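You operate a simulated robot arm through the tools that you are given. There is no shell and no other tool. Be economical: measure what you need, move in short steps, check, and stop when the job is done.

You are at the controls of a simulated two-armed robot. One attempt, no reset.

TASK
Make room on the top of the green desk mat for the purple cloth. At the end: the grey felt cup from the top of the desk is in the travel drawer; the green flask from the top of the desk is on the top of the green chest; the purple cloth stands where the brown pot marked used stood; the brown pot marked used is in the bottom of the basin; whatever was shut is shut again. Leave all else as you found it, and nothing knocked over (what rides in a drawer may roll over). Set down upright: green flask, grey felt cup.

The check looks at the end state, three seconds after you hand in, the way a careful person would. Anything else that was tipped, shoved, dropped, spilled or broken makes it a failure. Flat cloth is picked up by pressing the open fingertips on it (5 to 10 N) and closing them slowly along it; thin cloth reads only 2 to 8 mm in the jaws.

THE ROBOT
Two 7-joint arms with two-finger parallel grippers on one trunk, on a base that drives. Base frame: it is fixed to the floor where the robot stands at the start and does not move with it; the origin is under the middle of the robot, x ahead of it, y to its left, z up; the surface under the hand at the start is at about z = 0.783. Units: m, rad, N and s.
The left shoulder is at the start at [0.07, 0.163, 1.095], the right one opposite. With the tool pointing down near the work surface each hand reaches from about 0.4 to 0.88 m from the robot's upright axis, wherever it stands, measured 20 degrees to its own side. Places, roughly: bottom of the basin [-1.6, -2.3, 0.7]; green cabinet drawer [0.5, -1.8, 0.7]; grey felt cup (8x9x13 cm) [0.4, 0.1, 0.8]; inside of the travel drawer [-2.6, 0.3, 0.3]; purple cloth (10x7x4 cm) [0.5, -1.9, 0.7]; top of the green chest [-2.6, 0.5, 0.9]; travel drawer [-2.5, 0.3, 0.3]. Payload 3.43 kg a hand.
The TCP of each hand is the grasp point between the finger pads, 0.034 m short of the fingertips. In the tool frame z runs along the fingers and y along their closing line. Largest opening 0.128 m; finger width 0.024, thickness 0.012; the body of the gripper, 0.048 by 0.13 m, starts 0.096 m behind the TCP.
Orientation is that of the tool frame in the base frame, as [roll, pitch, yaw] about the fixed x, y, z axes, in that order (R = Rz(yaw) Ry(pitch) Rx(roll)). With the fingers straight down and closing along the base's y, the tool's x points along the base's -x, its y along +y and its z along -z.

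THE INTERFACE
- The arms move only by the tool nudge_tool. It takes "left_deltas", "right_deltas" or both (then of equal length, played together; a hand with none holds still); each is a list of rows, each a list of 7 numbers: the shift along the base's x, y, z in m, then the turn, a rotation vector about the base's x, y, z in rad, then the finger opening in m, from 0 to 0.128. In form: [[tx, ty, tz, wx, wy, wz, grip], ...]. A call has 1 to 8 rows; each row shifts and turns the commanded pose from where the row before left it. A row lasts 0.2 s, in which the tool goes at most 0.05 m and 0.15 rad; a call with a longer step from one row to the next is refused whole, and so is a gripper value outside its range. A pose out of reach is approached as far as the arm can. The call stops where the force on the tool passes 40 N (or 10 N more than at its start, if that is more) or the arm is blocked; 0.2 s more then pass. The fingers move at their own pace (about 0.153 m/s each) and stop on an object; they squeeze with about 26 N. The grip force told is the motor's: it shows also when the fingers shut on nothing. Time passes only in rows, and 0.2 s behind the last, so rows that do not move let the fingers close. The reply holds the time, the measured pose of the TCP, the force on the tool along the base axes, the opening and the grip force, in the units named above and with some noise, with the torque about the TCP (base axes, N m) and any sound that the robot's microphone picked up.
- Cameras (640 x 400 px; columns grow to the right, rows downward): "scene" is now at [0.135, 0.003, 1.3372]; the picture's right is [-0.02, -1.00, 0.00], its down [-0.56, 0.01, -0.83] and it looks along [0.83, -0.02, -0.56] (base axes); focal length 261 px, centre (320, 200). "left" rides on the left gripper at [0.076, 0.011, -0.16] in its tool frame; the picture's right is [-0.15, 0.99, 0.00], its down [-0.88, -0.13, -0.46] and it looks along [-0.45, -0.07, 0.89] (tool axes); focal length 234 px, centre (320, 200). "right" rides on the right gripper at [0.076, -0.011, -0.16] in its tool frame; the picture's right is [0.15, 0.99, 0.00], its down [-0.88, 0.13, -0.46] and it looks along [-0.45, 0.07, 0.89] (tool axes); focal length 234 px, centre (320, 200). There is no depth. A picture from a camera that has moved, and an enlarged one, comes with that camera's place and axes in the base frame and with its lens. The place of the scene camera against the robot may be out by one fixed shift of up to 0.018 m in any direction.
- camera(camera): a new picture of that camera. It takes no simulated time.
- slide_trunk(by): slides the trunk up (or, below 0, down) by that many m; the arms and the scene camera ride with it, the base frame stays. It gives what a move gives, with no picture.
- roll_base(legs): drives the robot by 1 to 6 legs, each [ahead, left, turn to the left] in m, m and rad, along the robot's own axes; the way and the turn of a leg run together, so that a leg with both is an arc; at most 1.5 m and 3.142 rad a leg. The arms and the cameras ride along, it lands a little off, and it stops where it bumps. It gives what a move gives.
- aim_head(pan, tilt): turns the head with the scene camera to pan (to the left, within 1.501 rad either way) and tilt (down, from -0.506 to 1.204), counted from straight ahead of the robot. It gives what a move gives.
- zoom(camera, box): a new picture of the part [left, top, right, bottom] of that camera's present view, enlarged. It takes no simulated time.
- sign_off(): hands the job in; it is judged then, once.

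Work in short steps. Places have to be worked out from the pictures, the camera data and where the tool is seen: move nearer, look again, correct. Check each grasp and each placing, and mend what went wrong. You have 186 turns and 174 pictures in all, those below and enlarged ones among them. Open the grippers and draw the arms clear of the work before you hand the job in, unless the task says otherwise; then end with one line.

The tools are called after ">>>" as name(argument=value, ...) on one line, values as JSON. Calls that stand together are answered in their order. nudge_tool: Moves the arms, as the interface text tells. Its arguments: {"type":"object","properties":{"left_deltas":{"type":"array"},"right_deltas":{"type":"array"}},"required":[]} The other tools are called the same way: slide_trunk (by) slides the trunk up or down; roll_base (legs) drives the base; aim_head (pan, tilt) turns the head that bears the scene camera; camera (camera) takes a picture; zoom (camera, box) takes an enlarged picture of a part of a camera's view; sign_off () hands the job in.

At the start:

```text
time_s: 0.0
left_eef_pos: [0.5862, 0.1326, 1.143]
left_orientation: [3.142, -0.001, -3.141]
left_force: [-0.4, 0.0, 0.9]
left_torque: [0.03, -0.01, 0.03]
left_grip_width: 0.128
left_finger_force: 0.0
right_eef_pos: [0.5788, -0.2874, 1.143]
right_orientation: [3.141, -0.001, -3.141]
right_force: [0.0, 0.7, 0.2]
right_torque: [-0.02, 0.03, 0.01]
right_grip_width: 0.1279
right_finger_force: 0.0
trunk travel left (down, up): [-0.575, 0.365]
robot x, y, heading: [0.0024, -0.0011, -0.002]
head pan, tilt: [-0.023, 0.59]
```

scene: 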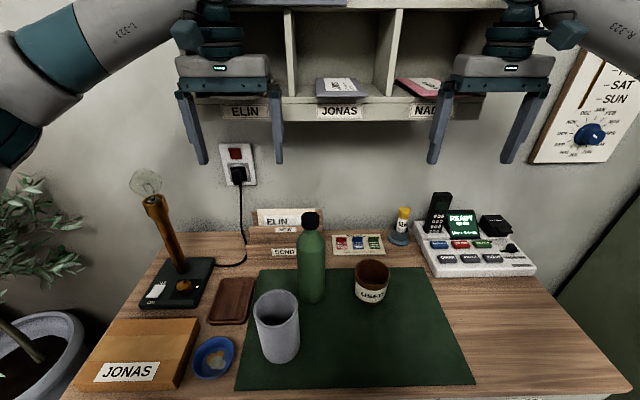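
right: 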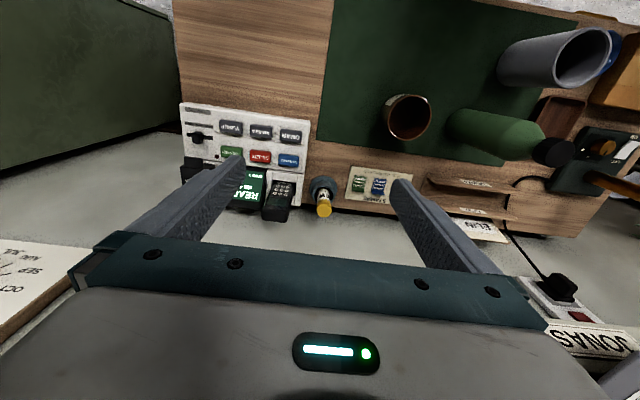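
left: 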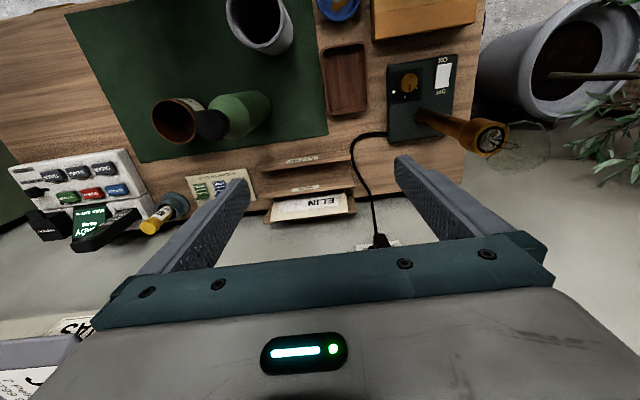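

The desk shows the cup near (0.42, 0.07), the flask near (0.55, 0.01) and the pot near (0.54, -0.12). I'll zoom in for detail before moving.

>>> zoom(camera="scene", box=[200, 190, 440, 390])

>>> aim_head(pan=-1.4, tilt=0.4)

>>> camera(camera="scene")

```text
2.00 times, centred on (320, 290) of scene
camera zoom: at [0.135, 0.003, 1.3372], right [-0.02, -1.0, 0.0], down [-0.56, 0.01, -0.83], along [0.83, -0.02, -0.56], focal length 523 px, centre (320, 20)
```

zoom: 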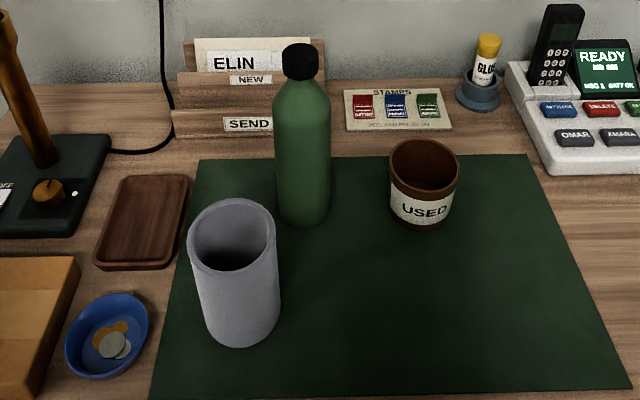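

```text
time_s: 1.5
left_eef_pos: [0.5859, 0.1336, 1.1433]
left_orientation: [3.141, 0.001, -3.141]
left_force: [-0.6, 0.8, 1.1]
left_torque: [-0.01, 0.0, 0.01]
left_grip_width: 0.1278
left_finger_force: 0.1
right_eef_pos: [0.5778, -0.2884, 1.1447]
right_orientation: [-3.141, 0.001, 3.14]
right_force: [0.5, -0.4, -0.8]
right_torque: [0.0, -0.01, 0.01]
right_grip_width: 0.1278
right_finger_force: 0.1
trunk travel left (down, up): [-0.575, 0.365]
robot x, y, heading: [0.0011, -0.0019, 0.004]
head pan, tilt: [-1.4, 0.4]
```

```text
169 pictures are left
camera scene: at [0.0621, -0.0862, 1.3544], right [-0.99, -0.17, 0.0], down [-0.07, 0.38, -0.92], along [0.16, -0.91, -0.39], focal length 261 px, centre (320, 200)
```

scene: 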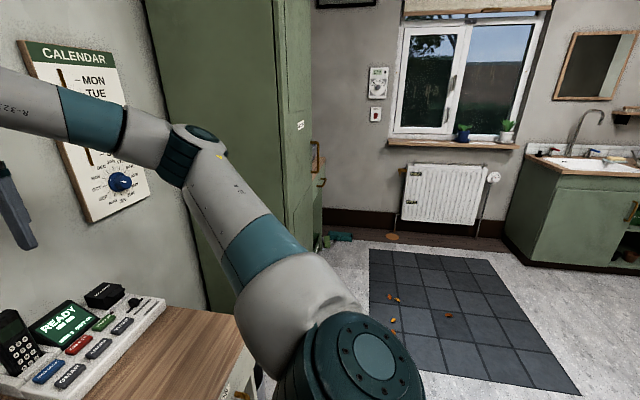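

The green cabinet stands to the right and the basin is far right. Next I'll look left, towards the chest.

>>> aim_head(pan=1.5, tilt=0.4)

>>> camera(camera="scene")

```text
time_s: 4.0
left_eef_pos: [0.587, 0.1332, 1.1445]
left_orientation: [-3.141, -0.001, 3.141]
left_force: [0.0, -0.3, -1.0]
left_torque: [0.05, 0.01, 0.02]
left_grip_width: 0.1278
left_finger_force: 0.1
right_eef_pos: [0.5784, -0.2883, 1.143]
right_orientation: [-3.141, 0.0, -3.142]
right_force: [0.3, 0.1, 0.4]
right_torque: [-0.01, 0.0, 0.03]
right_grip_width: 0.128
right_finger_force: 0.0
trunk travel left (down, up): [-0.575, 0.365]
robot x, y, heading: [-0.0009, 0.0003, -0.003]
head pan, tilt: [1.499, 0.4]
```

```text
168 pictures are left
camera scene: at [0.0529, 0.0974, 1.3545], right [1.0, -0.07, 0.0], down [-0.03, -0.39, -0.92], along [0.07, 0.92, -0.39], focal length 261 px, centre (320, 200)
```

scene: 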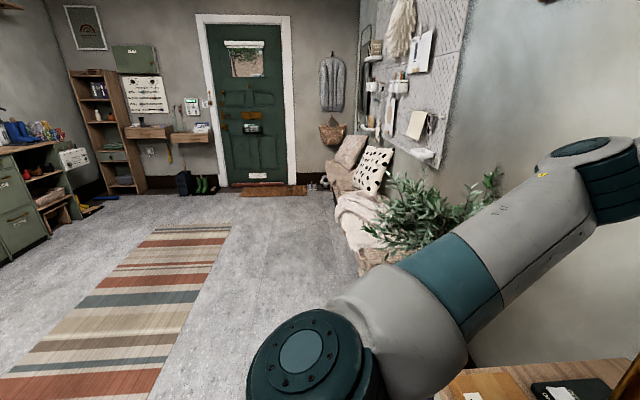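

From the wrist and scene views the flask is at (0.537, 0.013) with its top near z = 1.04. The cup is at (0.428, 0.07). I'll swing the left hand clear and bring the right hand over the flask.

>>> nudge_tool(left_deltas=[[-0.01, 0.02, 0, 0, 0, 0, 0.128], [-0.01, 0.02, 0, 0, 0, 0, 0.128], [-0.01, 0.02, 0, 0, 0, 0, 0.128], [-0.01, 0.02, 0, 0, 0, 0, 0.128], [-0.01, 0.02, 0, 0, 0, 0, 0.128], [-0.01, 0.02, 0, 0, 0, 0, 0.128], [-0.01, 0.02, 0, 0, 0, 0, 0.128], [-0.01, 0.02, 0, 0, 0, 0, 0.128]], right_deltas=[[-0.005, 0.0375, 0, 0, 0, 0, 0.128], [-0.005, 0.0375, 0, 0, 0, 0, 0.128], [-0.005, 0.0375, 0, 0, 0, 0, 0.128], [-0.005, 0.0375, 0, 0, 0, 0, 0.128], [-0.005, 0.0375, 0, 0, 0, 0, 0.128], [-0.005, 0.0375, 0, 0, 0, 0, 0.128], [-0.005, 0.0375, 0, 0, 0, 0, 0.128], [-0.005, 0.0375, 0, 0, 0, 0, 0.128]])

>>> aim_head(pan=0.0, tilt=0.6)

>>> camera(camera="scene")

>>> camera(camera="right")

```text
time_s: 5.8
left_eef_pos: [0.5053, 0.2959, 1.143]
left_orientation: [-3.139, 0.002, 3.142]
left_force: [-0.3, 1.0, 0.6]
left_torque: [-0.01, -0.02, 0.02]
left_grip_width: 0.128
left_finger_force: 0.0
right_eef_pos: [0.536, 0.0136, 1.1457]
right_orientation: [-3.141, 0.001, -3.142]
right_force: [-0.2, 0.2, -0.2]
right_torque: [-0.05, -0.02, 0.01]
right_grip_width: 0.1279
right_finger_force: 0.1
trunk travel left (down, up): [-0.575, 0.365]
robot x, y, heading: [-0.0006, 0.0023, 0.001]
head pan, tilt: [1.499, 0.4]
```

```text
time_s: 7.5
left_eef_pos: [0.5067, 0.2929, 1.1442]
left_orientation: [3.141, 0.002, -3.141]
left_force: [-0.2, -0.1, 0.7]
left_torque: [-0.04, -0.02, 0.03]
left_grip_width: 0.128
left_finger_force: 0.0
right_eef_pos: [0.5362, 0.0126, 1.1446]
right_orientation: [-3.141, 0.0, 3.141]
right_force: [0.0, -1.0, 0.2]
right_torque: [0.04, -0.02, -0.02]
right_grip_width: 0.128
right_finger_force: 0.0
trunk travel left (down, up): [-0.575, 0.365]
robot x, y, heading: [0.002, -0.0011, 0.003]
head pan, tilt: [0.0, 0.6]
```

```text
167 pictures are left
camera scene: at [0.1346, 0.0053, 1.3362], right [0.0, -1.0, 0.0], down [-0.57, 0.0, -0.82], along [0.82, 0.0, -0.57], focal length 261 px, centre (320, 200)
```

scene: 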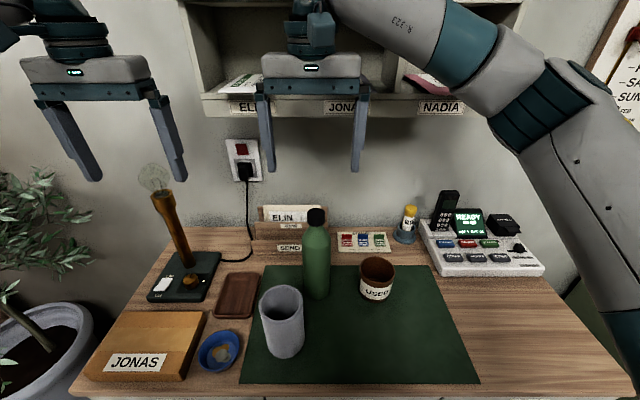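

```text
166 pictures are left
camera right: at [0.4614, 0.0007, 1.3042], right [-0.15, 0.99, 0.0], down [0.88, 0.13, 0.46], along [0.45, 0.07, -0.89], focal length 234 px, centre (320, 200)
```

right: 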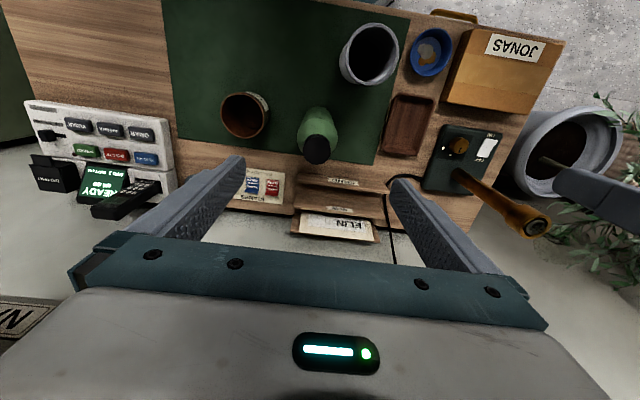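

The flask cap is centred under the right hand at about (0.534, 0.010). I'll lower around it with the fingers open.

>>> nudge_tool(right_deltas=[[0, -0.001, -0.035, 0, 0, 0, 0.128], [0, -0.001, -0.035, 0, 0, 0, 0.128], [0, 0, -0.035, 0, 0, 0, 0.128], [0, 0, -0.035, 0, 0, 0, 0.128], [0, 0, -0.035, 0, 0, 0, 0.128], [0, 0, -0.007, 0, 0, 0, 0.128]])

>>> zoom(camera="scene", box=[200, 150, 440, 300])

```text
time_s: 8.8
left_eef_pos: [0.5072, 0.2939, 1.1443]
left_orientation: [-3.14, -0.001, -3.141]
left_force: [-0.6, 0.4, 0.2]
left_torque: [-0.01, -0.01, 0.03]
left_grip_width: 0.1281
left_finger_force: 0.0
right_eef_pos: [0.5389, 0.0101, 0.9623]
right_orientation: [3.14, -0.001, -3.142]
right_force: [-0.9, -0.7, -0.1]
right_torque: [-0.01, 0.0, -0.01]
right_grip_width: 0.1279
right_finger_force: 0.0
trunk travel left (down, up): [-0.575, 0.365]
robot x, y, heading: [0.0001, 0.0015, -0.003]
head pan, tilt: [0.0, 0.6]
```

```text
2.67 times, centred on (320, 225) of scene
camera zoom: at [0.1345, 0.0052, 1.3362], right [0.0, -1.0, 0.0], down [-0.57, 0.0, -0.82], along [0.82, 0.0, -0.57], focal length 697 px, centre (320, 133)
```

zoom: 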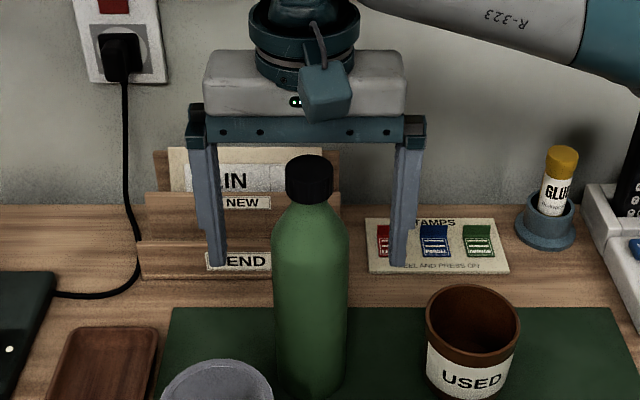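

The cap top reads about z = 1.027, so there are 3 cm free below the palm. I'll go 2 cm lower and close.

>>> nudge_tool(right_deltas=[[-0.002, 0.001, -0.02, 0, 0, 0, 0.128], [0, 0, 0, 0, 0, 0, 0.09], [0, 0, 0, 0, 0, 0, 0.06], [0, 0, 0, 0, 0, 0, 0.03], [0, 0, 0, 0, 0, 0, 0.03], [0, 0, 0, 0, 0, 0, 0.03]])

>>> zoom(camera="scene", box=[200, 150, 440, 300])

```text
time_s: 10.2
left_eef_pos: [0.5057, 0.2933, 1.1441]
left_orientation: [-3.141, -0.001, 3.141]
left_force: [0.8, -0.5, -0.1]
left_torque: [0.04, 0.02, -0.03]
left_grip_width: 0.1283
left_finger_force: 0.1
right_eef_pos: [0.5357, 0.0098, 0.9417]
right_orientation: [3.14, 0.0, -3.142]
right_force: [-0.6, -2.0, 0.5]
right_torque: [-0.41, 0.15, 0.04]
right_grip_width: 0.0605
right_finger_force: 26.1
trunk travel left (down, up): [-0.575, 0.365]
robot x, y, heading: [-0.0025, 0.001, 0.001]
head pan, tilt: [0.0, 0.6]
```

```text
2.67 times, centred on (320, 225) of scene
camera zoom: at [0.1345, 0.0048, 1.3362], right [0.0, -1.0, 0.0], down [-0.57, 0.0, -0.82], along [0.82, 0.0, -0.57], focal length 697 px, centre (320, 133)
```

zoom: 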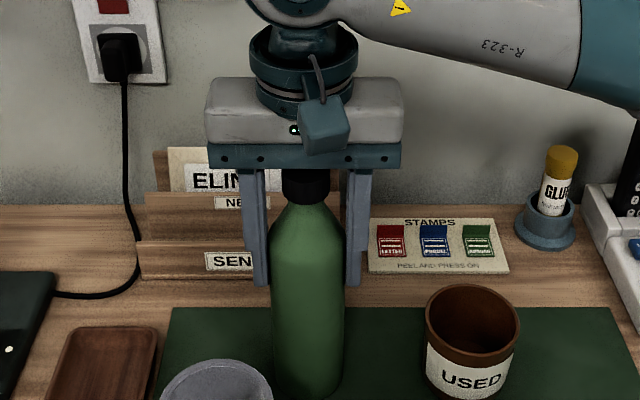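

The flask is gripped at 6 cm width. I'll lift it straight up and then carry it to the right.

>>> nudge_tool(right_deltas=[[0, 0, 0.025, 0, 0, 0, 0.03], [0, 0, 0.03, 0, 0, 0, 0.03], [0, 0, 0.03, 0, 0, 0, 0.03], [0, 0, 0.03, 0, 0, 0, 0.03], [0, -0.03, 0.03, 0, 0, 0, 0.03], [0, -0.035, 0.02, 0, 0, 0, 0.03], [0, -0.035, 0, 0, 0, 0, 0.03], [0, -0.035, 0, 0, 0, 0, 0.03]])

>>> nudge_tool(right_deltas=[[0, -0.035, 0, 0, 0, 0, 0.03], [-0.01, -0.035, 0, 0, 0, 0, 0.03], [-0.01, -0.035, 0, 0, 0, 0, 0.03], [-0.01, -0.035, 0, 0, 0, 0, 0.03], [-0.01, -0.03, 0, 0, 0, 0, 0.03]], left_deltas=[[-0.015, -0.04, 0, 0, 0, 0, 0.128], [-0.015, -0.045, 0, 0, 0, 0, 0.128], [-0.015, -0.045, 0, 0, 0, 0, 0.128], [-0.015, -0.045, 0, 0, 0, 0, 0.128], [-0.018, -0.045, 0, 0, 0, 0, 0.128]])

>>> camera(camera="scene")

>>> camera(camera="left")

```text
time_s: 12.1
left_eef_pos: [0.5064, 0.2925, 1.1448]
left_orientation: [3.141, 0.0, -3.141]
left_force: [-0.7, -0.7, 0.1]
left_torque: [0.05, -0.01, 0.0]
left_grip_width: 0.128
left_finger_force: 0.0
right_eef_pos: [0.5356, -0.1269, 1.1061]
right_orientation: [3.139, 0.001, -3.141]
right_force: [-0.2, -0.7, -2.4]
right_torque: [0.02, 0.02, 0.02]
right_grip_width: 0.0605
right_finger_force: 26.1
trunk travel left (down, up): [-0.575, 0.365]
robot x, y, heading: [-0.0004, -0.0013, 0.0]
head pan, tilt: [0.0, 0.6]
```

```text
time_s: 13.2
left_eef_pos: [0.4278, 0.0696, 1.1433]
left_orientation: [3.14, 0.001, -3.138]
left_force: [0.2, -0.2, -1.0]
left_torque: [0.02, 0.01, 0.0]
left_grip_width: 0.1281
left_finger_force: 0.0
right_eef_pos: [0.495, -0.2972, 1.1058]
right_orientation: [3.139, 0.001, 3.141]
right_force: [0.0, -1.4, -3.6]
right_torque: [-0.01, -0.02, -0.03]
right_grip_width: 0.0599
right_finger_force: 26.0
trunk travel left (down, up): [-0.575, 0.365]
robot x, y, heading: [-0.0023, 0.002, -0.001]
head pan, tilt: [0.0, 0.6]
```

```text
163 pictures are left
camera scene: at [0.134, 0.0017, 1.3363], right [0.0, -1.0, 0.0], down [-0.56, 0.0, -0.83], along [0.83, 0.0, -0.56], focal length 261 px, centre (320, 200)
```

scene: 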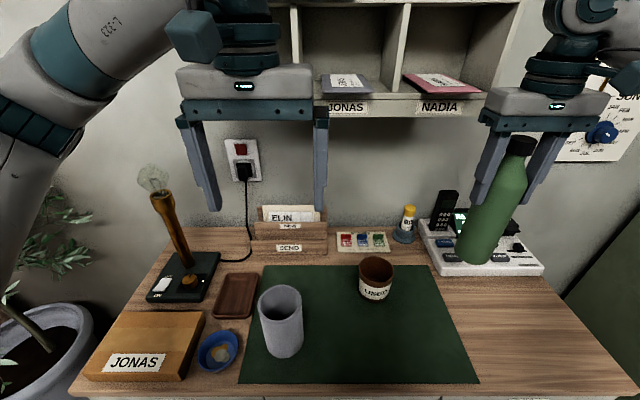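

```text
162 pictures are left
camera left: at [0.3523, 0.0802, 1.3036], right [0.15, 0.99, 0.0], down [0.88, -0.13, 0.45], along [0.45, -0.06, -0.89], focal length 234 px, centre (320, 200)
```

left: 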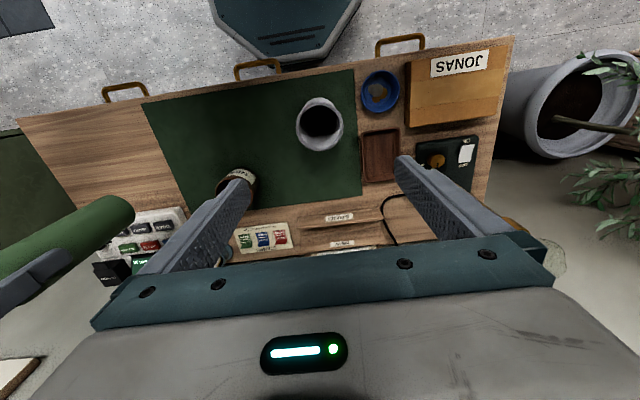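

The flask hangs upright. The cup reads near (0.415, 0.076), so I'll lower the left hand to just above the rim and look again.

>>> nudge_tool(left_deltas=[[-0.008, 0.006, -0.04, 0, 0, 0, 0.128], [0, 0, -0.04, 0, 0, 0, 0.128], [0, 0, -0.04, 0, 0, 0, 0.128], [0, 0, -0.03, 0, 0, 0, 0.128], [0, 0, 0, 0, 0, 0, 0.128]])

>>> camera(camera="left")

>>> camera(camera="scene")

```text
time_s: 14.4
left_eef_pos: [0.4191, 0.0791, 0.9933]
left_orientation: [3.14, -0.002, -3.141]
left_force: [0.5, 0.6, 0.2]
left_torque: [-0.03, -0.04, -0.02]
left_grip_width: 0.128
left_finger_force: 0.0
right_eef_pos: [0.4962, -0.2938, 1.1068]
right_orientation: [3.142, 0.0, 3.141]
right_force: [0.1, 0.4, -3.2]
right_torque: [-0.01, 0.01, 0.01]
right_grip_width: 0.06
right_finger_force: 25.9
trunk travel left (down, up): [-0.575, 0.365]
robot x, y, heading: [-0.0029, -0.0029, -0.0]
head pan, tilt: [0.0, 0.6]
```

```text
161 pictures are left
camera left: at [0.3441, 0.0905, 1.1534], right [0.15, 0.99, 0.0], down [0.88, -0.13, 0.46], along [0.45, -0.07, -0.89], focal length 234 px, centre (320, 200)
```

left: 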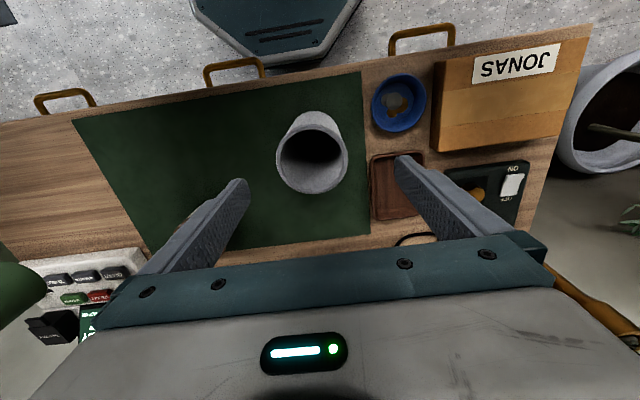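

```text
160 pictures are left
camera scene: at [0.1345, 0.0048, 1.3362], right [0.0, -1.0, 0.0], down [-0.57, 0.0, -0.82], along [0.82, 0.0, -0.57], focal length 261 px, centre (320, 200)
```

scene: 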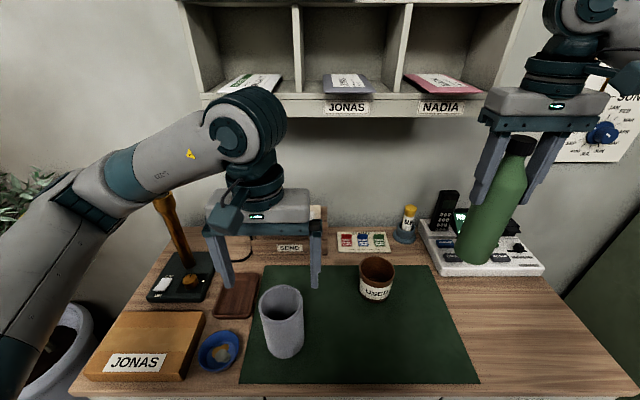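

Comparing tips and cup in both views puts the cup at about (0.414, 0.071). I'll shift slightly, descend and close.

>>> nudge_tool(left_deltas=[[-0.004, -0.007, -0.02, 0, 0, 0, 0.128], [0, 0, -0.035, 0, 0, 0, 0.128], [0, 0, -0.035, 0, 0, 0, 0.128], [0, 0, -0.035, 0, 0, 0, 0.128], [0, 0, 0, 0, 0, 0, 0.128]])

>>> camera(camera="left")

>>> zoom(camera="scene", box=[160, 200, 400, 380])

```text
time_s: 15.7
left_eef_pos: [0.4163, 0.0709, 0.8688]
left_orientation: [-3.142, 0.001, -3.14]
left_force: [0.4, 1.6, 0.3]
left_torque: [-0.01, -0.03, 0.05]
left_grip_width: 0.1279
left_finger_force: 0.1
right_eef_pos: [0.4948, -0.2956, 1.1063]
right_orientation: [-3.141, -0.002, -3.14]
right_force: [1.0, 0.6, -3.0]
right_torque: [-0.02, -0.02, 0.0]
right_grip_width: 0.0602
right_finger_force: 25.4
trunk travel left (down, up): [-0.575, 0.365]
robot x, y, heading: [0.0003, -0.001, 0.005]
head pan, tilt: [0.0, 0.6]
```

```text
159 pictures are left
camera left: at [0.3411, 0.0839, 1.0281], right [0.15, 0.99, 0.0], down [0.88, -0.13, 0.46], along [0.45, -0.07, -0.89], focal length 234 px, centre (320, 200)
```

left: 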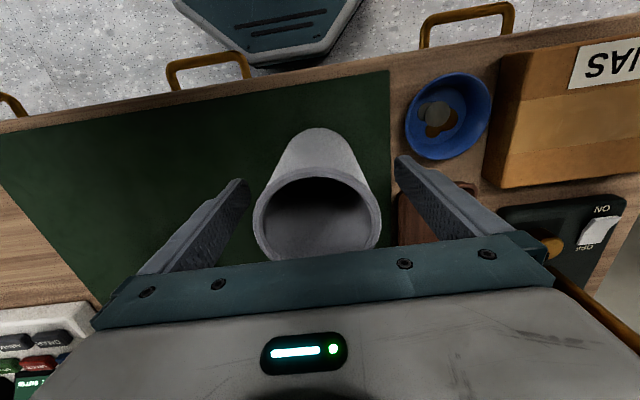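

```text
2.22 times, centred on (280, 290) of scene
camera zoom: at [0.1347, 0.0046, 1.3362], right [0.0, -1.0, 0.0], down [-0.57, 0.0, -0.82], along [0.82, 0.0, -0.57], focal length 581 px, centre (409, 0)
```

zoom: 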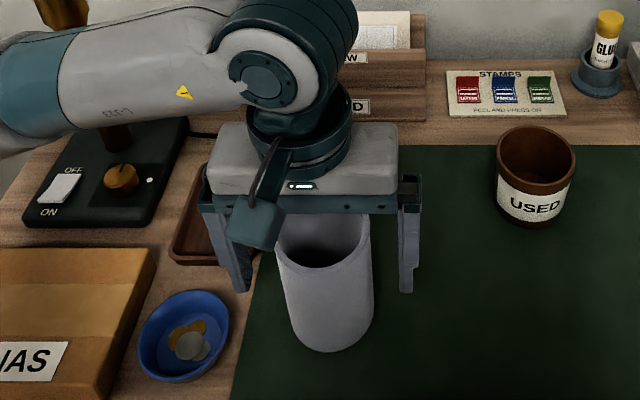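

The cup rim is at (0.411, 0.073), between the fingers. I'll close on it gradually.

>>> nudge_tool(left_deltas=[[-0.003, 0.001, 0, 0, 0, 0, 0.11], [0, 0, 0, 0, 0, 0, 0.095], [0, 0, 0, 0, 0, 0, 0.08], [0, 0, 0, 0, 0, 0, 0.07], [0, 0, 0, 0, 0, 0, 0.06], [0, 0, 0, 0, 0, 0, 0.06]])

>>> camera(camera="left")

```text
time_s: 17.1
left_eef_pos: [0.4137, 0.0723, 0.868]
left_orientation: [-3.141, 0.0, -3.141]
left_force: [-0.5, 0.2, 1.5]
left_torque: [0.01, 0.01, 0.01]
left_grip_width: 0.0793
left_finger_force: 25.4
right_eef_pos: [0.4966, -0.2946, 1.1065]
right_orientation: [-3.141, 0.0, 3.14]
right_force: [-0.3, -0.3, -3.5]
right_torque: [0.0, 0.0, 0.02]
right_grip_width: 0.0603
right_finger_force: 26.2
trunk travel left (down, up): [-0.575, 0.365]
robot x, y, heading: [-0.0007, -0.0002, -0.006]
head pan, tilt: [0.0, 0.6]
```

```text
157 pictures are left
camera left: at [0.3384, 0.0849, 1.0283], right [0.15, 0.99, 0.0], down [0.88, -0.13, 0.46], along [0.45, -0.07, -0.89], focal length 234 px, centre (320, 200)
```

left: 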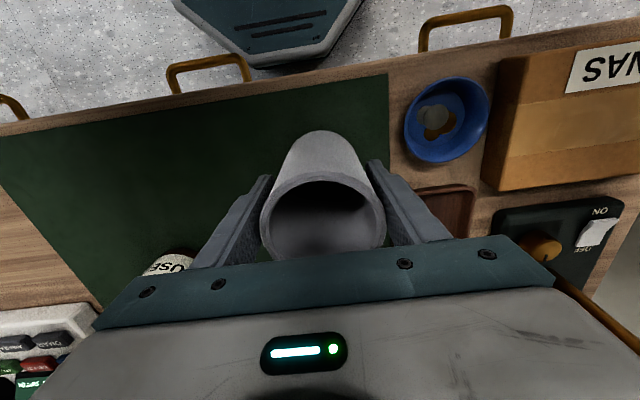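

The cup is held at 7.9 cm. I'll lift it straight up, clear of everything on the desk.

>>> nudge_tool(left_deltas=[[0, 0, 0.025, 0, 0, 0, 0.06], [0, 0, 0.03, 0, 0, 0, 0.06], [0, 0, 0.035, 0, 0, 0, 0.06], [0, 0, 0.035, 0, 0, 0, 0.06], [0, 0.02, 0.035, 0, 0, 0, 0.06], [0, 0.03, 0.035, 0, 0, 0, 0.06], [0, 0.03, 0.03, 0, 0, 0, 0.06], [0, 0.03, 0, 0, 0, 0, 0.06]])

>>> camera(camera="scene")

```text
time_s: 18.9
left_eef_pos: [0.4144, 0.1852, 1.0933]
left_orientation: [-3.141, -0.001, -3.141]
left_force: [0.1, -0.2, -0.9]
left_torque: [-0.03, 0.0, -0.02]
left_grip_width: 0.079
left_finger_force: 26.4
right_eef_pos: [0.4955, -0.2929, 1.1073]
right_orientation: [-3.14, 0.0, -3.14]
right_force: [0.5, 0.5, -2.7]
right_torque: [-0.05, 0.01, 0.01]
right_grip_width: 0.0603
right_finger_force: 26.6
trunk travel left (down, up): [-0.575, 0.365]
robot x, y, heading: [0.0028, -0.003, -0.002]
head pan, tilt: [0.0, 0.6]
```

```text
156 pictures are left
camera scene: at [0.1348, 0.0068, 1.3362], right [0.0, -1.0, 0.0], down [-0.57, 0.0, -0.82], along [0.82, 0.0, -0.57], focal length 261 px, centre (320, 200)
```

scene: 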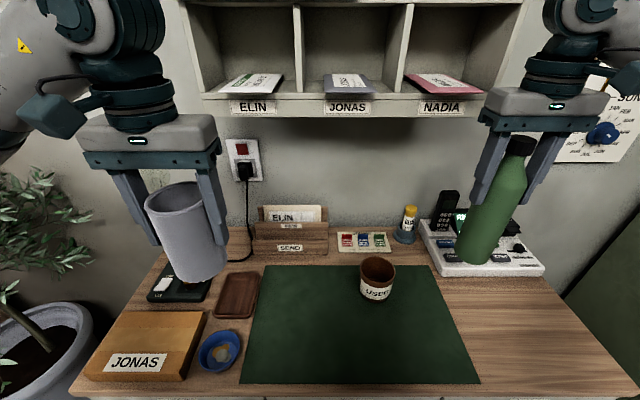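

Both objects are held clear of the desk. I'll back away, turn left towards the rear of the room and look at the chest.

>>> roll_base(legs=[[-0.8, 0, 0], [0, 0, 1.57]])

>>> aim_head(pan=1.4, tilt=0.4)

>>> camera(camera="scene")

```text
time_s: 27.0
left_eef_pos: [-0.9853, 0.4104, 1.0948]
left_orientation: [-3.141, 0.0, -1.573]
left_force: [0.0, -0.3, -0.5]
left_torque: [0.01, 0.02, 0.0]
left_grip_width: 0.0793
left_finger_force: 26.0
right_eef_pos: [-0.5082, 0.4918, 1.107]
right_orientation: [-3.141, 0.0, -1.575]
right_force: [0.3, 0.6, -3.4]
right_torque: [-0.05, -0.01, 0.02]
right_grip_width: 0.0603
right_finger_force: 25.8
trunk travel left (down, up): [-0.575, 0.365]
robot x, y, heading: [-0.8031, -0.002, 1.569]
head pan, tilt: [0.0, 0.6]
```

```text
time_s: 28.5
left_eef_pos: [-0.9864, 0.4113, 1.0946]
left_orientation: [3.141, 0.0, -1.575]
left_force: [0.2, 0.8, 0.0]
left_torque: [-0.02, 0.04, -0.01]
left_grip_width: 0.0789
left_finger_force: 26.2
right_eef_pos: [-0.5083, 0.4916, 1.1077]
right_orientation: [3.141, 0.001, -1.575]
right_force: [0.0, -1.0, -3.3]
right_torque: [-0.04, 0.03, 0.05]
right_grip_width: 0.0599
right_finger_force: 25.7
trunk travel left (down, up): [-0.575, 0.365]
robot x, y, heading: [-0.8027, -0.0028, 1.563]
head pan, tilt: [1.4, 0.4]
```

```text
155 pictures are left
camera scene: at [-0.8987, 0.0684, 1.3544], right [0.17, 0.98, 0.0], down [0.38, -0.07, -0.92], along [-0.91, 0.16, -0.39], focal length 261 px, centre (320, 200)
```

scene: 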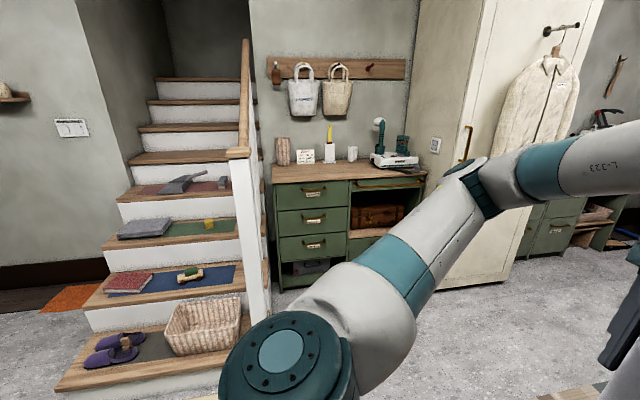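

The green chest, with drawers facing +x, is straight ahead beside the stairs. I'll zoom in on its labels.

>>> zoom(camera="scene", box=[250, 110, 440, 300])

```text
2.11 times, centred on (345, 205) of scene
camera zoom: at [-0.8987, 0.0684, 1.3544], right [0.17, 0.98, 0.0], down [0.38, -0.07, -0.92], along [-0.91, 0.16, -0.39], focal length 550 px, centre (267, 190)
```

zoom: 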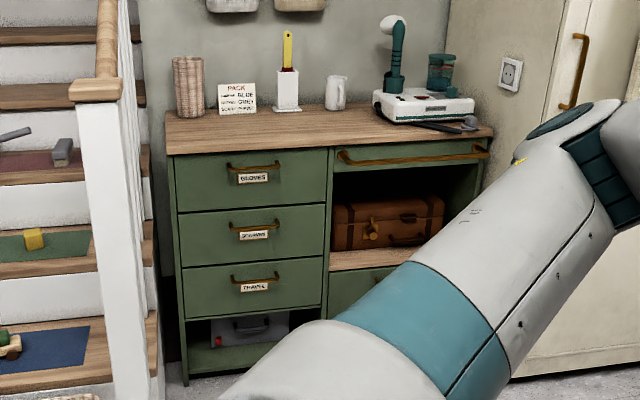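

The travel drawer is third down, with its handle near (-2.45, 0.31, 0.38), and the chest top spans y ≈ 0.06 to 1.1. I'll drive to face the chest from a short distance and look again.

>>> roll_base(legs=[[0.45, 0, 0], [0, 0, 1.575], [0.75, 0, 0]])

>>> aim_head(pan=0.0, tilt=0.6)

>>> camera(camera="scene")

>>> camera(camera="right")

```text
time_s: 38.7
left_eef_pos: [-1.9565, 0.2718, 1.098]
left_orientation: [3.134, 0.006, -0.004]
left_force: [0.5, -1.3, -0.5]
left_torque: [0.0, 0.02, -0.03]
left_grip_width: 0.0789
left_finger_force: 26.0
right_eef_pos: [-2.0385, 0.7493, 1.1081]
right_orientation: [3.133, 0.009, -0.005]
right_force: [0.2, 0.0, -3.9]
right_torque: [-0.04, -0.02, 0.01]
right_grip_width: 0.06
right_finger_force: 25.9
trunk travel left (down, up): [-0.575, 0.365]
robot x, y, heading: [-1.5503, 0.4457, 3.139]
head pan, tilt: [1.4, 0.4]
```

```text
time_s: 40.3
left_eef_pos: [-1.9571, 0.2724, 1.0991]
left_orientation: [3.135, 0.007, -0.005]
left_force: [0.4, -0.2, 0.2]
left_torque: [0.0, 0.0, -0.03]
left_grip_width: 0.0789
left_finger_force: 25.9
right_eef_pos: [-2.0391, 0.7486, 1.1085]
right_orientation: [3.134, 0.007, -0.001]
right_force: [0.0, -0.3, -3.2]
right_torque: [-0.04, -0.04, 0.01]
right_grip_width: 0.0599
right_finger_force: 26.1
trunk travel left (down, up): [-0.575, 0.365]
robot x, y, heading: [-1.5519, 0.4505, 3.14]
head pan, tilt: [0.0, 0.6]
```

```text
153 pictures are left
camera scene: at [-1.6843, 0.4607, 1.3374], right [0.0, 1.0, -0.01], down [0.56, -0.01, -0.83], along [-0.83, 0.0, -0.56], focal length 261 px, centre (320, 200)
```

scene: 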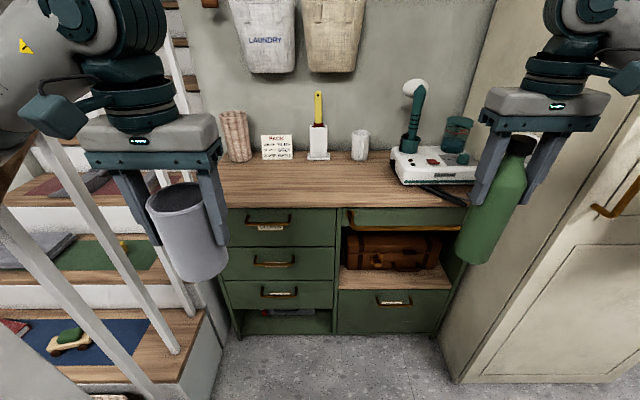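

```text
152 pictures are left
camera right: at [-1.9617, 0.761, 1.268], right [0.14, -0.99, 0.01], down [-0.88, -0.13, 0.46], along [-0.46, -0.07, -0.89], focal length 234 px, centre (320, 200)
```

right: 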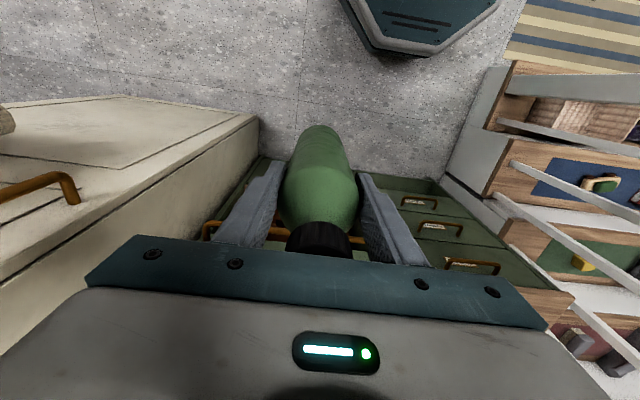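

The top's free area is around (-2.47, 0.58), in front of the mug and left of the coffee machine. I'll roll 0.2 m nearer and move the flask above that spot.

>>> roll_base(legs=[[0.2, 0, 0]])

>>> nudge_tool(right_deltas=[[-0.025, -0.021, 0, 0, 0, 0, 0.03], [-0.028, -0.021, 0, 0, 0, 0, 0.03], [-0.028, -0.021, 0, 0, 0, 0, 0.03], [-0.028, -0.021, 0, 0, 0, 0, 0.03], [-0.028, -0.021, 0, 0, 0, 0, 0.03], [-0.028, -0.021, 0, 0, 0, 0, 0.03], [-0.028, -0.021, 0, 0, 0, 0, 0.03], [-0.028, -0.021, 0, 0, 0, 0, 0.03]])

>>> camera(camera="scene")

>>> camera(camera="right")

```text
time_s: 41.8
left_eef_pos: [-2.0347, 0.2274, 1.1021]
left_orientation: [3.14, 0.027, 0.132]
left_force: [0.2, 0.3, -0.9]
left_torque: [-0.04, -0.01, 0.01]
left_grip_width: 0.0792
left_finger_force: 25.8
right_eef_pos: [-2.1856, 0.6852, 1.1083]
right_orientation: [-3.138, 0.004, 0.139]
right_force: [0.1, 0.9, -2.2]
right_torque: [0.02, 0.01, 0.01]
right_grip_width: 0.0601
right_finger_force: 25.8
trunk travel left (down, up): [-0.575, 0.365]
robot x, y, heading: [-1.6573, 0.4641, -3.0]
head pan, tilt: [0.0, 0.6]
stopped in leg 1: the robot was blocked; the commanded pose is now the measured one
```

```text
time_s: 43.6
left_eef_pos: [-2.0348, 0.2269, 1.1015]
left_orientation: [3.135, 0.022, 0.139]
left_force: [-0.4, 0.3, -1.1]
left_torque: [-0.01, 0.02, 0.0]
left_grip_width: 0.0795
left_finger_force: 25.7
right_eef_pos: [-2.4092, 0.5172, 1.1116]
right_orientation: [-3.141, 0.003, 0.142]
right_force: [-0.6, 0.9, -3.4]
right_torque: [-0.02, -0.01, -0.01]
right_grip_width: 0.06
right_finger_force: 25.7
trunk travel left (down, up): [-0.575, 0.365]
robot x, y, heading: [-1.6623, 0.4656, -2.996]
head pan, tilt: [0.0, 0.6]
```

```text
151 pictures are left
camera scene: at [-1.7977, 0.4762, 1.337], right [-0.15, 0.99, -0.02], down [0.56, 0.07, -0.83], along [-0.82, -0.13, -0.56], focal length 261 px, centre (320, 200)
```

scene: 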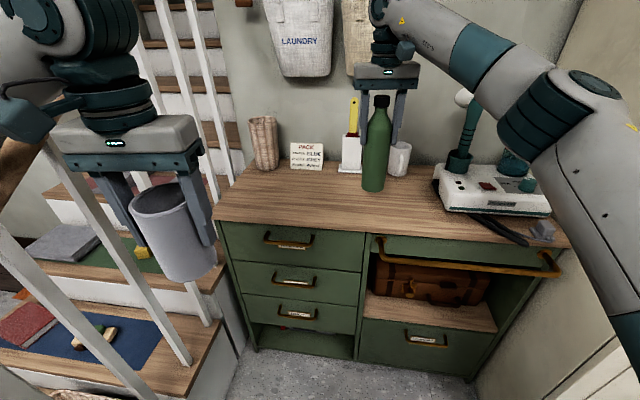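

```text
150 pictures are left
camera right: at [-2.3348, 0.5387, 1.2706], right [0.28, -0.96, 0.0], down [-0.85, -0.25, 0.46], along [-0.44, -0.13, -0.89], focal length 234 px, centre (320, 200)
```

right: 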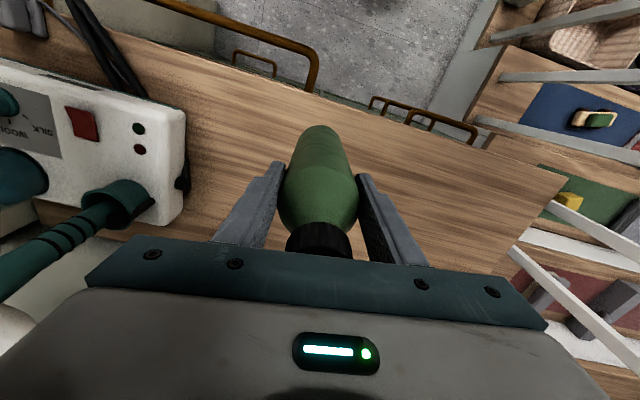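

The base was blocked (probably by the banister side), but the flask is over the chest at (-2.41, 0.52). I'll move it 8 cm deeper and start lowering.

>>> nudge_tool(right_deltas=[[-0.03, 0.005, 0, 0, 0, 0, 0.03], [-0.03, 0.005, 0, 0, 0, 0, 0.03], [-0.02, 0.005, 0, 0, 0, 0, 0.03], [0, 0, -0.025, 0, 0, 0, 0.03], [0, 0, -0.025, 0, 0, 0, 0.03], [0, 0, 0, 0, 0, 0, 0.03]])

>>> zoom(camera="scene", box=[260, 60, 500, 260])

```text
time_s: 45.0
left_eef_pos: [-2.0345, 0.2267, 1.1003]
left_orientation: [3.137, 0.023, 0.138]
left_force: [0.1, 0.6, -0.4]
left_torque: [0.02, -0.03, 0.01]
left_grip_width: 0.0789
left_finger_force: 26.0
right_eef_pos: [-2.4658, 0.535, 1.0602]
right_orientation: [3.14, 0.004, 0.141]
right_force: [-0.2, -0.1, -3.1]
right_torque: [0.01, -0.05, 0.04]
right_grip_width: 0.0602
right_finger_force: 25.7
right hand out of reach, approached as far as the arm can: row 2, 3
trunk travel left (down, up): [-0.575, 0.365]
robot x, y, heading: [-1.6575, 0.4677, -2.997]
head pan, tilt: [0.0, 0.6]
```

```text
2.00 times, centred on (380, 160) of scene
camera zoom: at [-1.7979, 0.476, 1.3371], right [-0.15, 0.99, -0.02], down [0.56, 0.07, -0.83], along [-0.82, -0.13, -0.56], focal length 523 px, centre (200, 280)
```

zoom: 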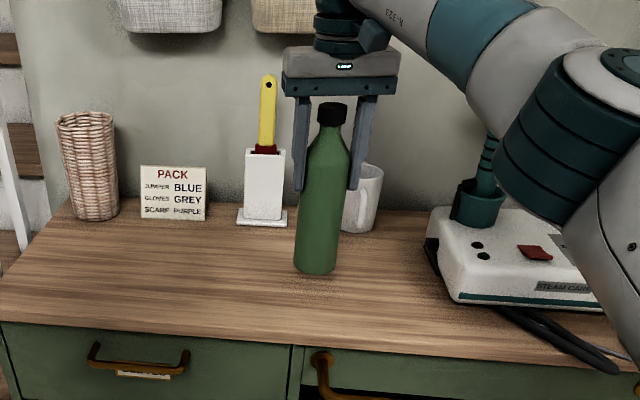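

The flask bottom is at about z = 0.90, over clear wood. I'll lower in small steps, watching the force.

>>> nudge_tool(right_deltas=[[0, 0, -0.008, 0, 0, 0, 0.03], [0, 0, -0.008, 0, 0, 0, 0.03], [0, 0, -0.006, 0, 0, 0, 0.03], [0, 0, 0, 0, 0, 0, 0.03]])

>>> nudge_tool(right_deltas=[[0, 0, -0.005, 0, 0, 0, 0.03], [0, 0, -0.005, 0, 0, 0, 0.03], [0, 0, 0, 0, 0, 0, 0.03]])

>>> zoom(camera="scene", box=[260, 60, 500, 260])

```text
time_s: 46.0
left_eef_pos: [-2.0353, 0.2271, 1.1009]
left_orientation: [3.137, 0.023, 0.137]
left_force: [-0.2, -0.7, 0.6]
left_torque: [0.01, -0.02, 0.03]
left_grip_width: 0.079
left_finger_force: 25.7
right_eef_pos: [-2.4663, 0.535, 1.0371]
right_orientation: [-3.141, 0.004, 0.14]
right_force: [0.3, 0.1, -3.3]
right_torque: [0.01, 0.0, 0.05]
right_grip_width: 0.0602
right_finger_force: 26.0
trunk travel left (down, up): [-0.575, 0.365]
robot x, y, heading: [-1.6609, 0.4661, -2.995]
head pan, tilt: [0.0, 0.6]
```

```text
time_s: 46.8
left_eef_pos: [-2.0359, 0.2259, 1.1014]
left_orientation: [3.136, 0.021, 0.137]
left_force: [0.6, -0.6, 0.2]
left_torque: [0.0, 0.01, -0.01]
left_grip_width: 0.0789
left_finger_force: 25.7
right_eef_pos: [-2.4666, 0.5337, 1.0276]
right_orientation: [3.142, 0.005, 0.141]
right_force: [0.6, -0.2, -1.9]
right_torque: [-0.01, 0.01, -0.01]
right_grip_width: 0.06
right_finger_force: 25.9
trunk travel left (down, up): [-0.575, 0.365]
robot x, y, heading: [-1.6586, 0.4625, -2.99]
head pan, tilt: [0.0, 0.6]
```

```text
2.00 times, centred on (380, 160) of scene
camera zoom: at [-1.7981, 0.476, 1.337], right [-0.15, 0.99, -0.02], down [0.56, 0.07, -0.83], along [-0.82, -0.13, -0.56], focal length 523 px, centre (200, 280)
```

zoom: 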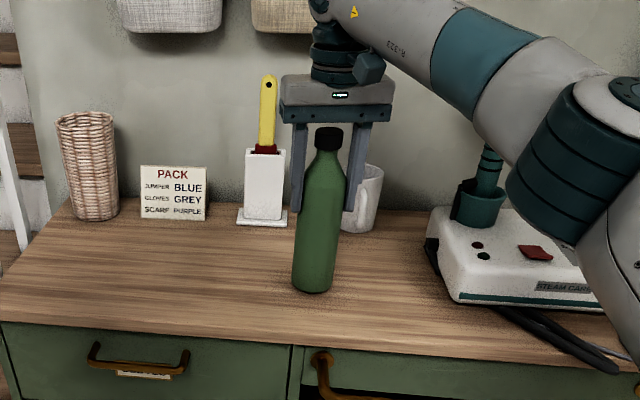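

There's no contact yet at TCP z = 1.028. I'll keep lowering in 5 mm steps.

>>> nudge_tool(right_deltas=[[0, 0, -0.005, 0, 0, 0, 0.03], [0, 0, -0.004, 0, 0, 0, 0.03], [0, 0, 0, 0, 0, 0, 0.03]])

>>> nudge_tool(right_deltas=[[0, 0, -0.004, 0, 0, 0, 0.03], [0, 0, -0.003, 0, 0, 0, 0.03], [0, 0, 0, 0, 0, 0, 0.03]])

```text
time_s: 47.6
left_eef_pos: [-2.0364, 0.2267, 1.102]
left_orientation: [3.137, 0.023, 0.138]
left_force: [0.0, 0.7, -0.7]
left_torque: [0.0, -0.02, 0.03]
left_grip_width: 0.0789
left_finger_force: 25.8
right_eef_pos: [-2.4669, 0.5342, 1.0184]
right_orientation: [-3.14, 0.004, 0.142]
right_force: [0.5, 0.1, -1.9]
right_torque: [0.01, -0.15, 0.0]
right_grip_width: 0.0602
right_finger_force: 26.3
trunk travel left (down, up): [-0.575, 0.365]
robot x, y, heading: [-1.6579, 0.4651, -2.992]
head pan, tilt: [0.0, 0.6]
```

```text
time_s: 48.4
left_eef_pos: [-2.035, 0.2263, 1.101]
left_orientation: [3.138, 0.023, 0.137]
left_force: [0.1, 1.2, -1.0]
left_torque: [0.0, 0.04, 0.0]
left_grip_width: 0.079
left_finger_force: 25.2
right_eef_pos: [-2.4661, 0.5343, 1.0152]
right_orientation: [-3.141, 0.009, 0.14]
right_force: [-4.3, 1.8, 31.9]
right_torque: [0.17, 0.34, 0.07]
right_grip_width: 0.0603
right_finger_force: 26.0
trunk travel left (down, up): [-0.575, 0.365]
robot x, y, heading: [-1.6623, 0.4679, -3.002]
head pan, tilt: [0.0, 0.6]
```

Contact came at z ≈ 1.016. I'll ease up 3 mm, open slowly, and rise straight off.

>>> nudge_tool(right_deltas=[[0, 0, 0.003, 0, 0, 0, 0.03], [0, 0, 0, 0, 0, 0, 0.062], [0, 0, 0, 0, 0, 0, 0.07], [0, 0, 0, 0, 0, 0, 0.09], [0, 0, 0, 0, 0, 0, 0.115], [0, 0, 0, 0, 0, 0, 0.115]])

>>> zoom(camera="scene", box=[260, 60, 500, 260])

>>> camera(camera="right")

```text
time_s: 49.8
left_eef_pos: [-2.0361, 0.2265, 1.1012]
left_orientation: [3.137, 0.024, 0.137]
left_force: [0.0, 0.6, -0.1]
left_torque: [0.02, 0.0, 0.01]
left_grip_width: 0.0789
left_finger_force: 26.0
right_eef_pos: [-2.4655, 0.5334, 1.0152]
right_orientation: [-3.14, 0.002, 0.141]
right_force: [-0.1, 0.1, 0.7]
right_torque: [-0.01, -0.02, 0.01]
right_grip_width: 0.1147
right_finger_force: 0.0
trunk travel left (down, up): [-0.575, 0.365]
robot x, y, heading: [-1.6584, 0.4677, -2.998]
head pan, tilt: [0.0, 0.6]
```

```text
2.00 times, centred on (380, 160) of scene
camera zoom: at [-1.7981, 0.4758, 1.337], right [-0.15, 0.99, -0.02], down [0.56, 0.07, -0.83], along [-0.82, -0.13, -0.56], focal length 523 px, centre (200, 280)
```

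zoom: 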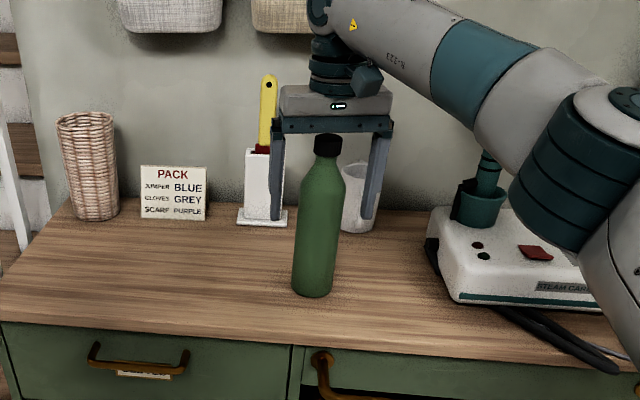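

```text
146 pictures are left
camera right: at [-2.3921, 0.5559, 1.1744], right [0.29, -0.96, 0.0], down [-0.85, -0.25, 0.46], along [-0.44, -0.13, -0.89], focal length 234 px, centre (320, 200)
```

right: 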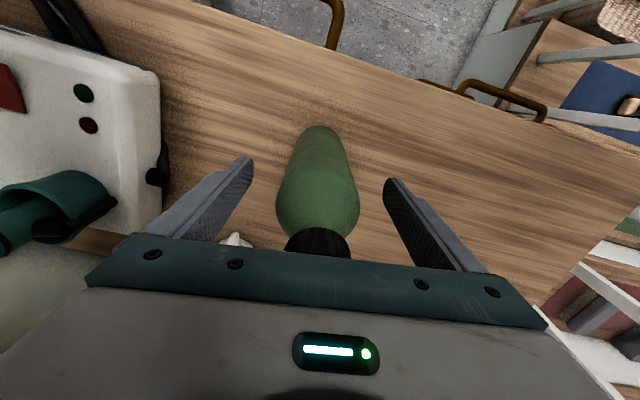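

The flask stands free and upright. I'll raise the right hand above it and draw back.

>>> nudge_tool(right_deltas=[[0, 0, 0.02, 0, 0, 0, 0.115], [0, 0, 0.03, 0, 0, 0, 0.115], [0, 0, 0.04, 0, 0, 0, 0.115], [0, 0, 0.045, 0, 0, 0, 0.115], [0, 0, 0.03, 0, 0, 0, 0.115], [0.04, 0, 0, 0, 0, 0, 0.115], [0.045, 0, 0, 0, 0, 0, 0.115], [0.045, 0, 0, 0, 0, 0, 0.115]])

>>> camera(camera="scene")

```text
time_s: 51.6
left_eef_pos: [-2.0364, 0.2273, 1.1012]
left_orientation: [3.138, 0.022, 0.138]
left_force: [-0.1, -0.1, 0.0]
left_torque: [0.02, -0.01, -0.03]
left_grip_width: 0.0788
left_finger_force: 25.6
right_eef_pos: [-2.3221, 0.5427, 1.1481]
right_orientation: [-3.141, 0.002, 0.139]
right_force: [-0.5, -0.5, -0.1]
right_torque: [0.01, 0.0, 0.02]
right_grip_width: 0.1151
right_finger_force: 0.1
right hand out of reach, approached as far as the arm can: row 4, 5
trunk travel left (down, up): [-0.575, 0.365]
robot x, y, heading: [-1.6597, 0.466, -2.993]
head pan, tilt: [0.0, 0.6]
```

```text
145 pictures are left
camera scene: at [-1.7981, 0.4756, 1.3371], right [-0.15, 0.99, -0.02], down [0.56, 0.07, -0.83], along [-0.82, -0.13, -0.56], focal length 261 px, centre (320, 200)
```

scene: 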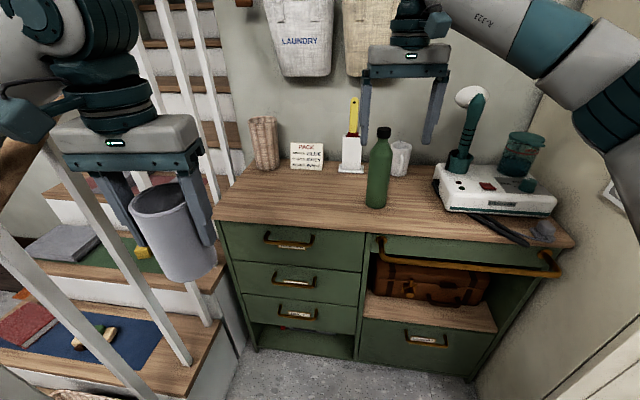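

Flask done. Before lowering the trunk I want to know what blocked the base, so I'll look to the left.

>>> aim_head(pan=0.9, tilt=0.8)

>>> camera(camera="scene")

>>> aim_head(pan=0.0, tilt=1.2)

>>> camera(camera="scene")

```text
time_s: 52.8
left_eef_pos: [-2.0352, 0.2259, 1.1014]
left_orientation: [3.14, 0.022, 0.138]
left_force: [-0.4, 0.6, -0.4]
left_torque: [0.02, 0.01, -0.02]
left_grip_width: 0.0791
left_finger_force: 26.5
right_eef_pos: [-2.3216, 0.5413, 1.1477]
right_orientation: [-3.139, 0.003, 0.141]
right_force: [0.2, -0.2, 0.1]
right_torque: [0.0, -0.01, 0.04]
right_grip_width: 0.115
right_finger_force: 0.0
trunk travel left (down, up): [-0.575, 0.365]
robot x, y, heading: [-1.6588, 0.4717, -2.994]
head pan, tilt: [0.901, 0.799]
```

```text
144 pictures are left
camera scene: at [-1.7513, 0.4184, 1.3212], right [-0.87, 0.5, -0.01], down [0.36, 0.61, -0.71], along [-0.35, -0.62, -0.7], focal length 261 px, centre (320, 200)
```

scene: 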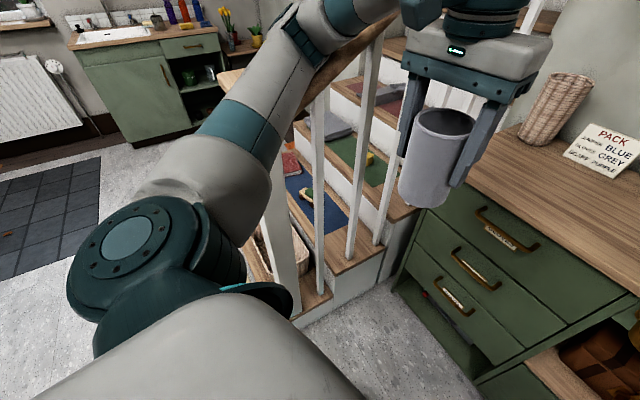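

```text
time_s: 54.0
left_eef_pos: [-2.0354, 0.2272, 1.1015]
left_orientation: [3.138, 0.021, 0.139]
left_force: [-0.1, 0.4, -1.3]
left_torque: [0.04, 0.02, 0.0]
left_grip_width: 0.0788
left_finger_force: 26.0
right_eef_pos: [-2.3224, 0.5406, 1.1485]
right_orientation: [3.141, 0.004, 0.14]
right_force: [-0.2, -0.4, -0.9]
right_torque: [-0.01, 0.02, 0.0]
right_grip_width: 0.1148
right_finger_force: 0.0
trunk travel left (down, up): [-0.575, 0.365]
robot x, y, heading: [-1.6586, 0.4679, -2.995]
head pan, tilt: [0.0, 1.201]
```

```text
143 pictures are left
camera scene: at [-1.7664, 0.4795, 1.2923], right [-0.15, 0.99, -0.02], down [0.92, 0.13, -0.37], along [-0.36, -0.07, -0.93], focal length 261 px, centre (320, 200)
```

scene: 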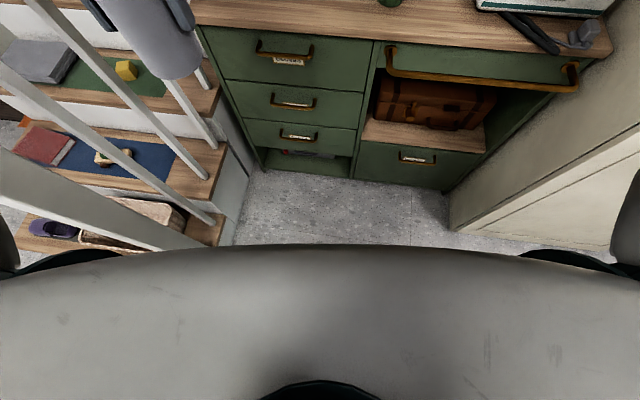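

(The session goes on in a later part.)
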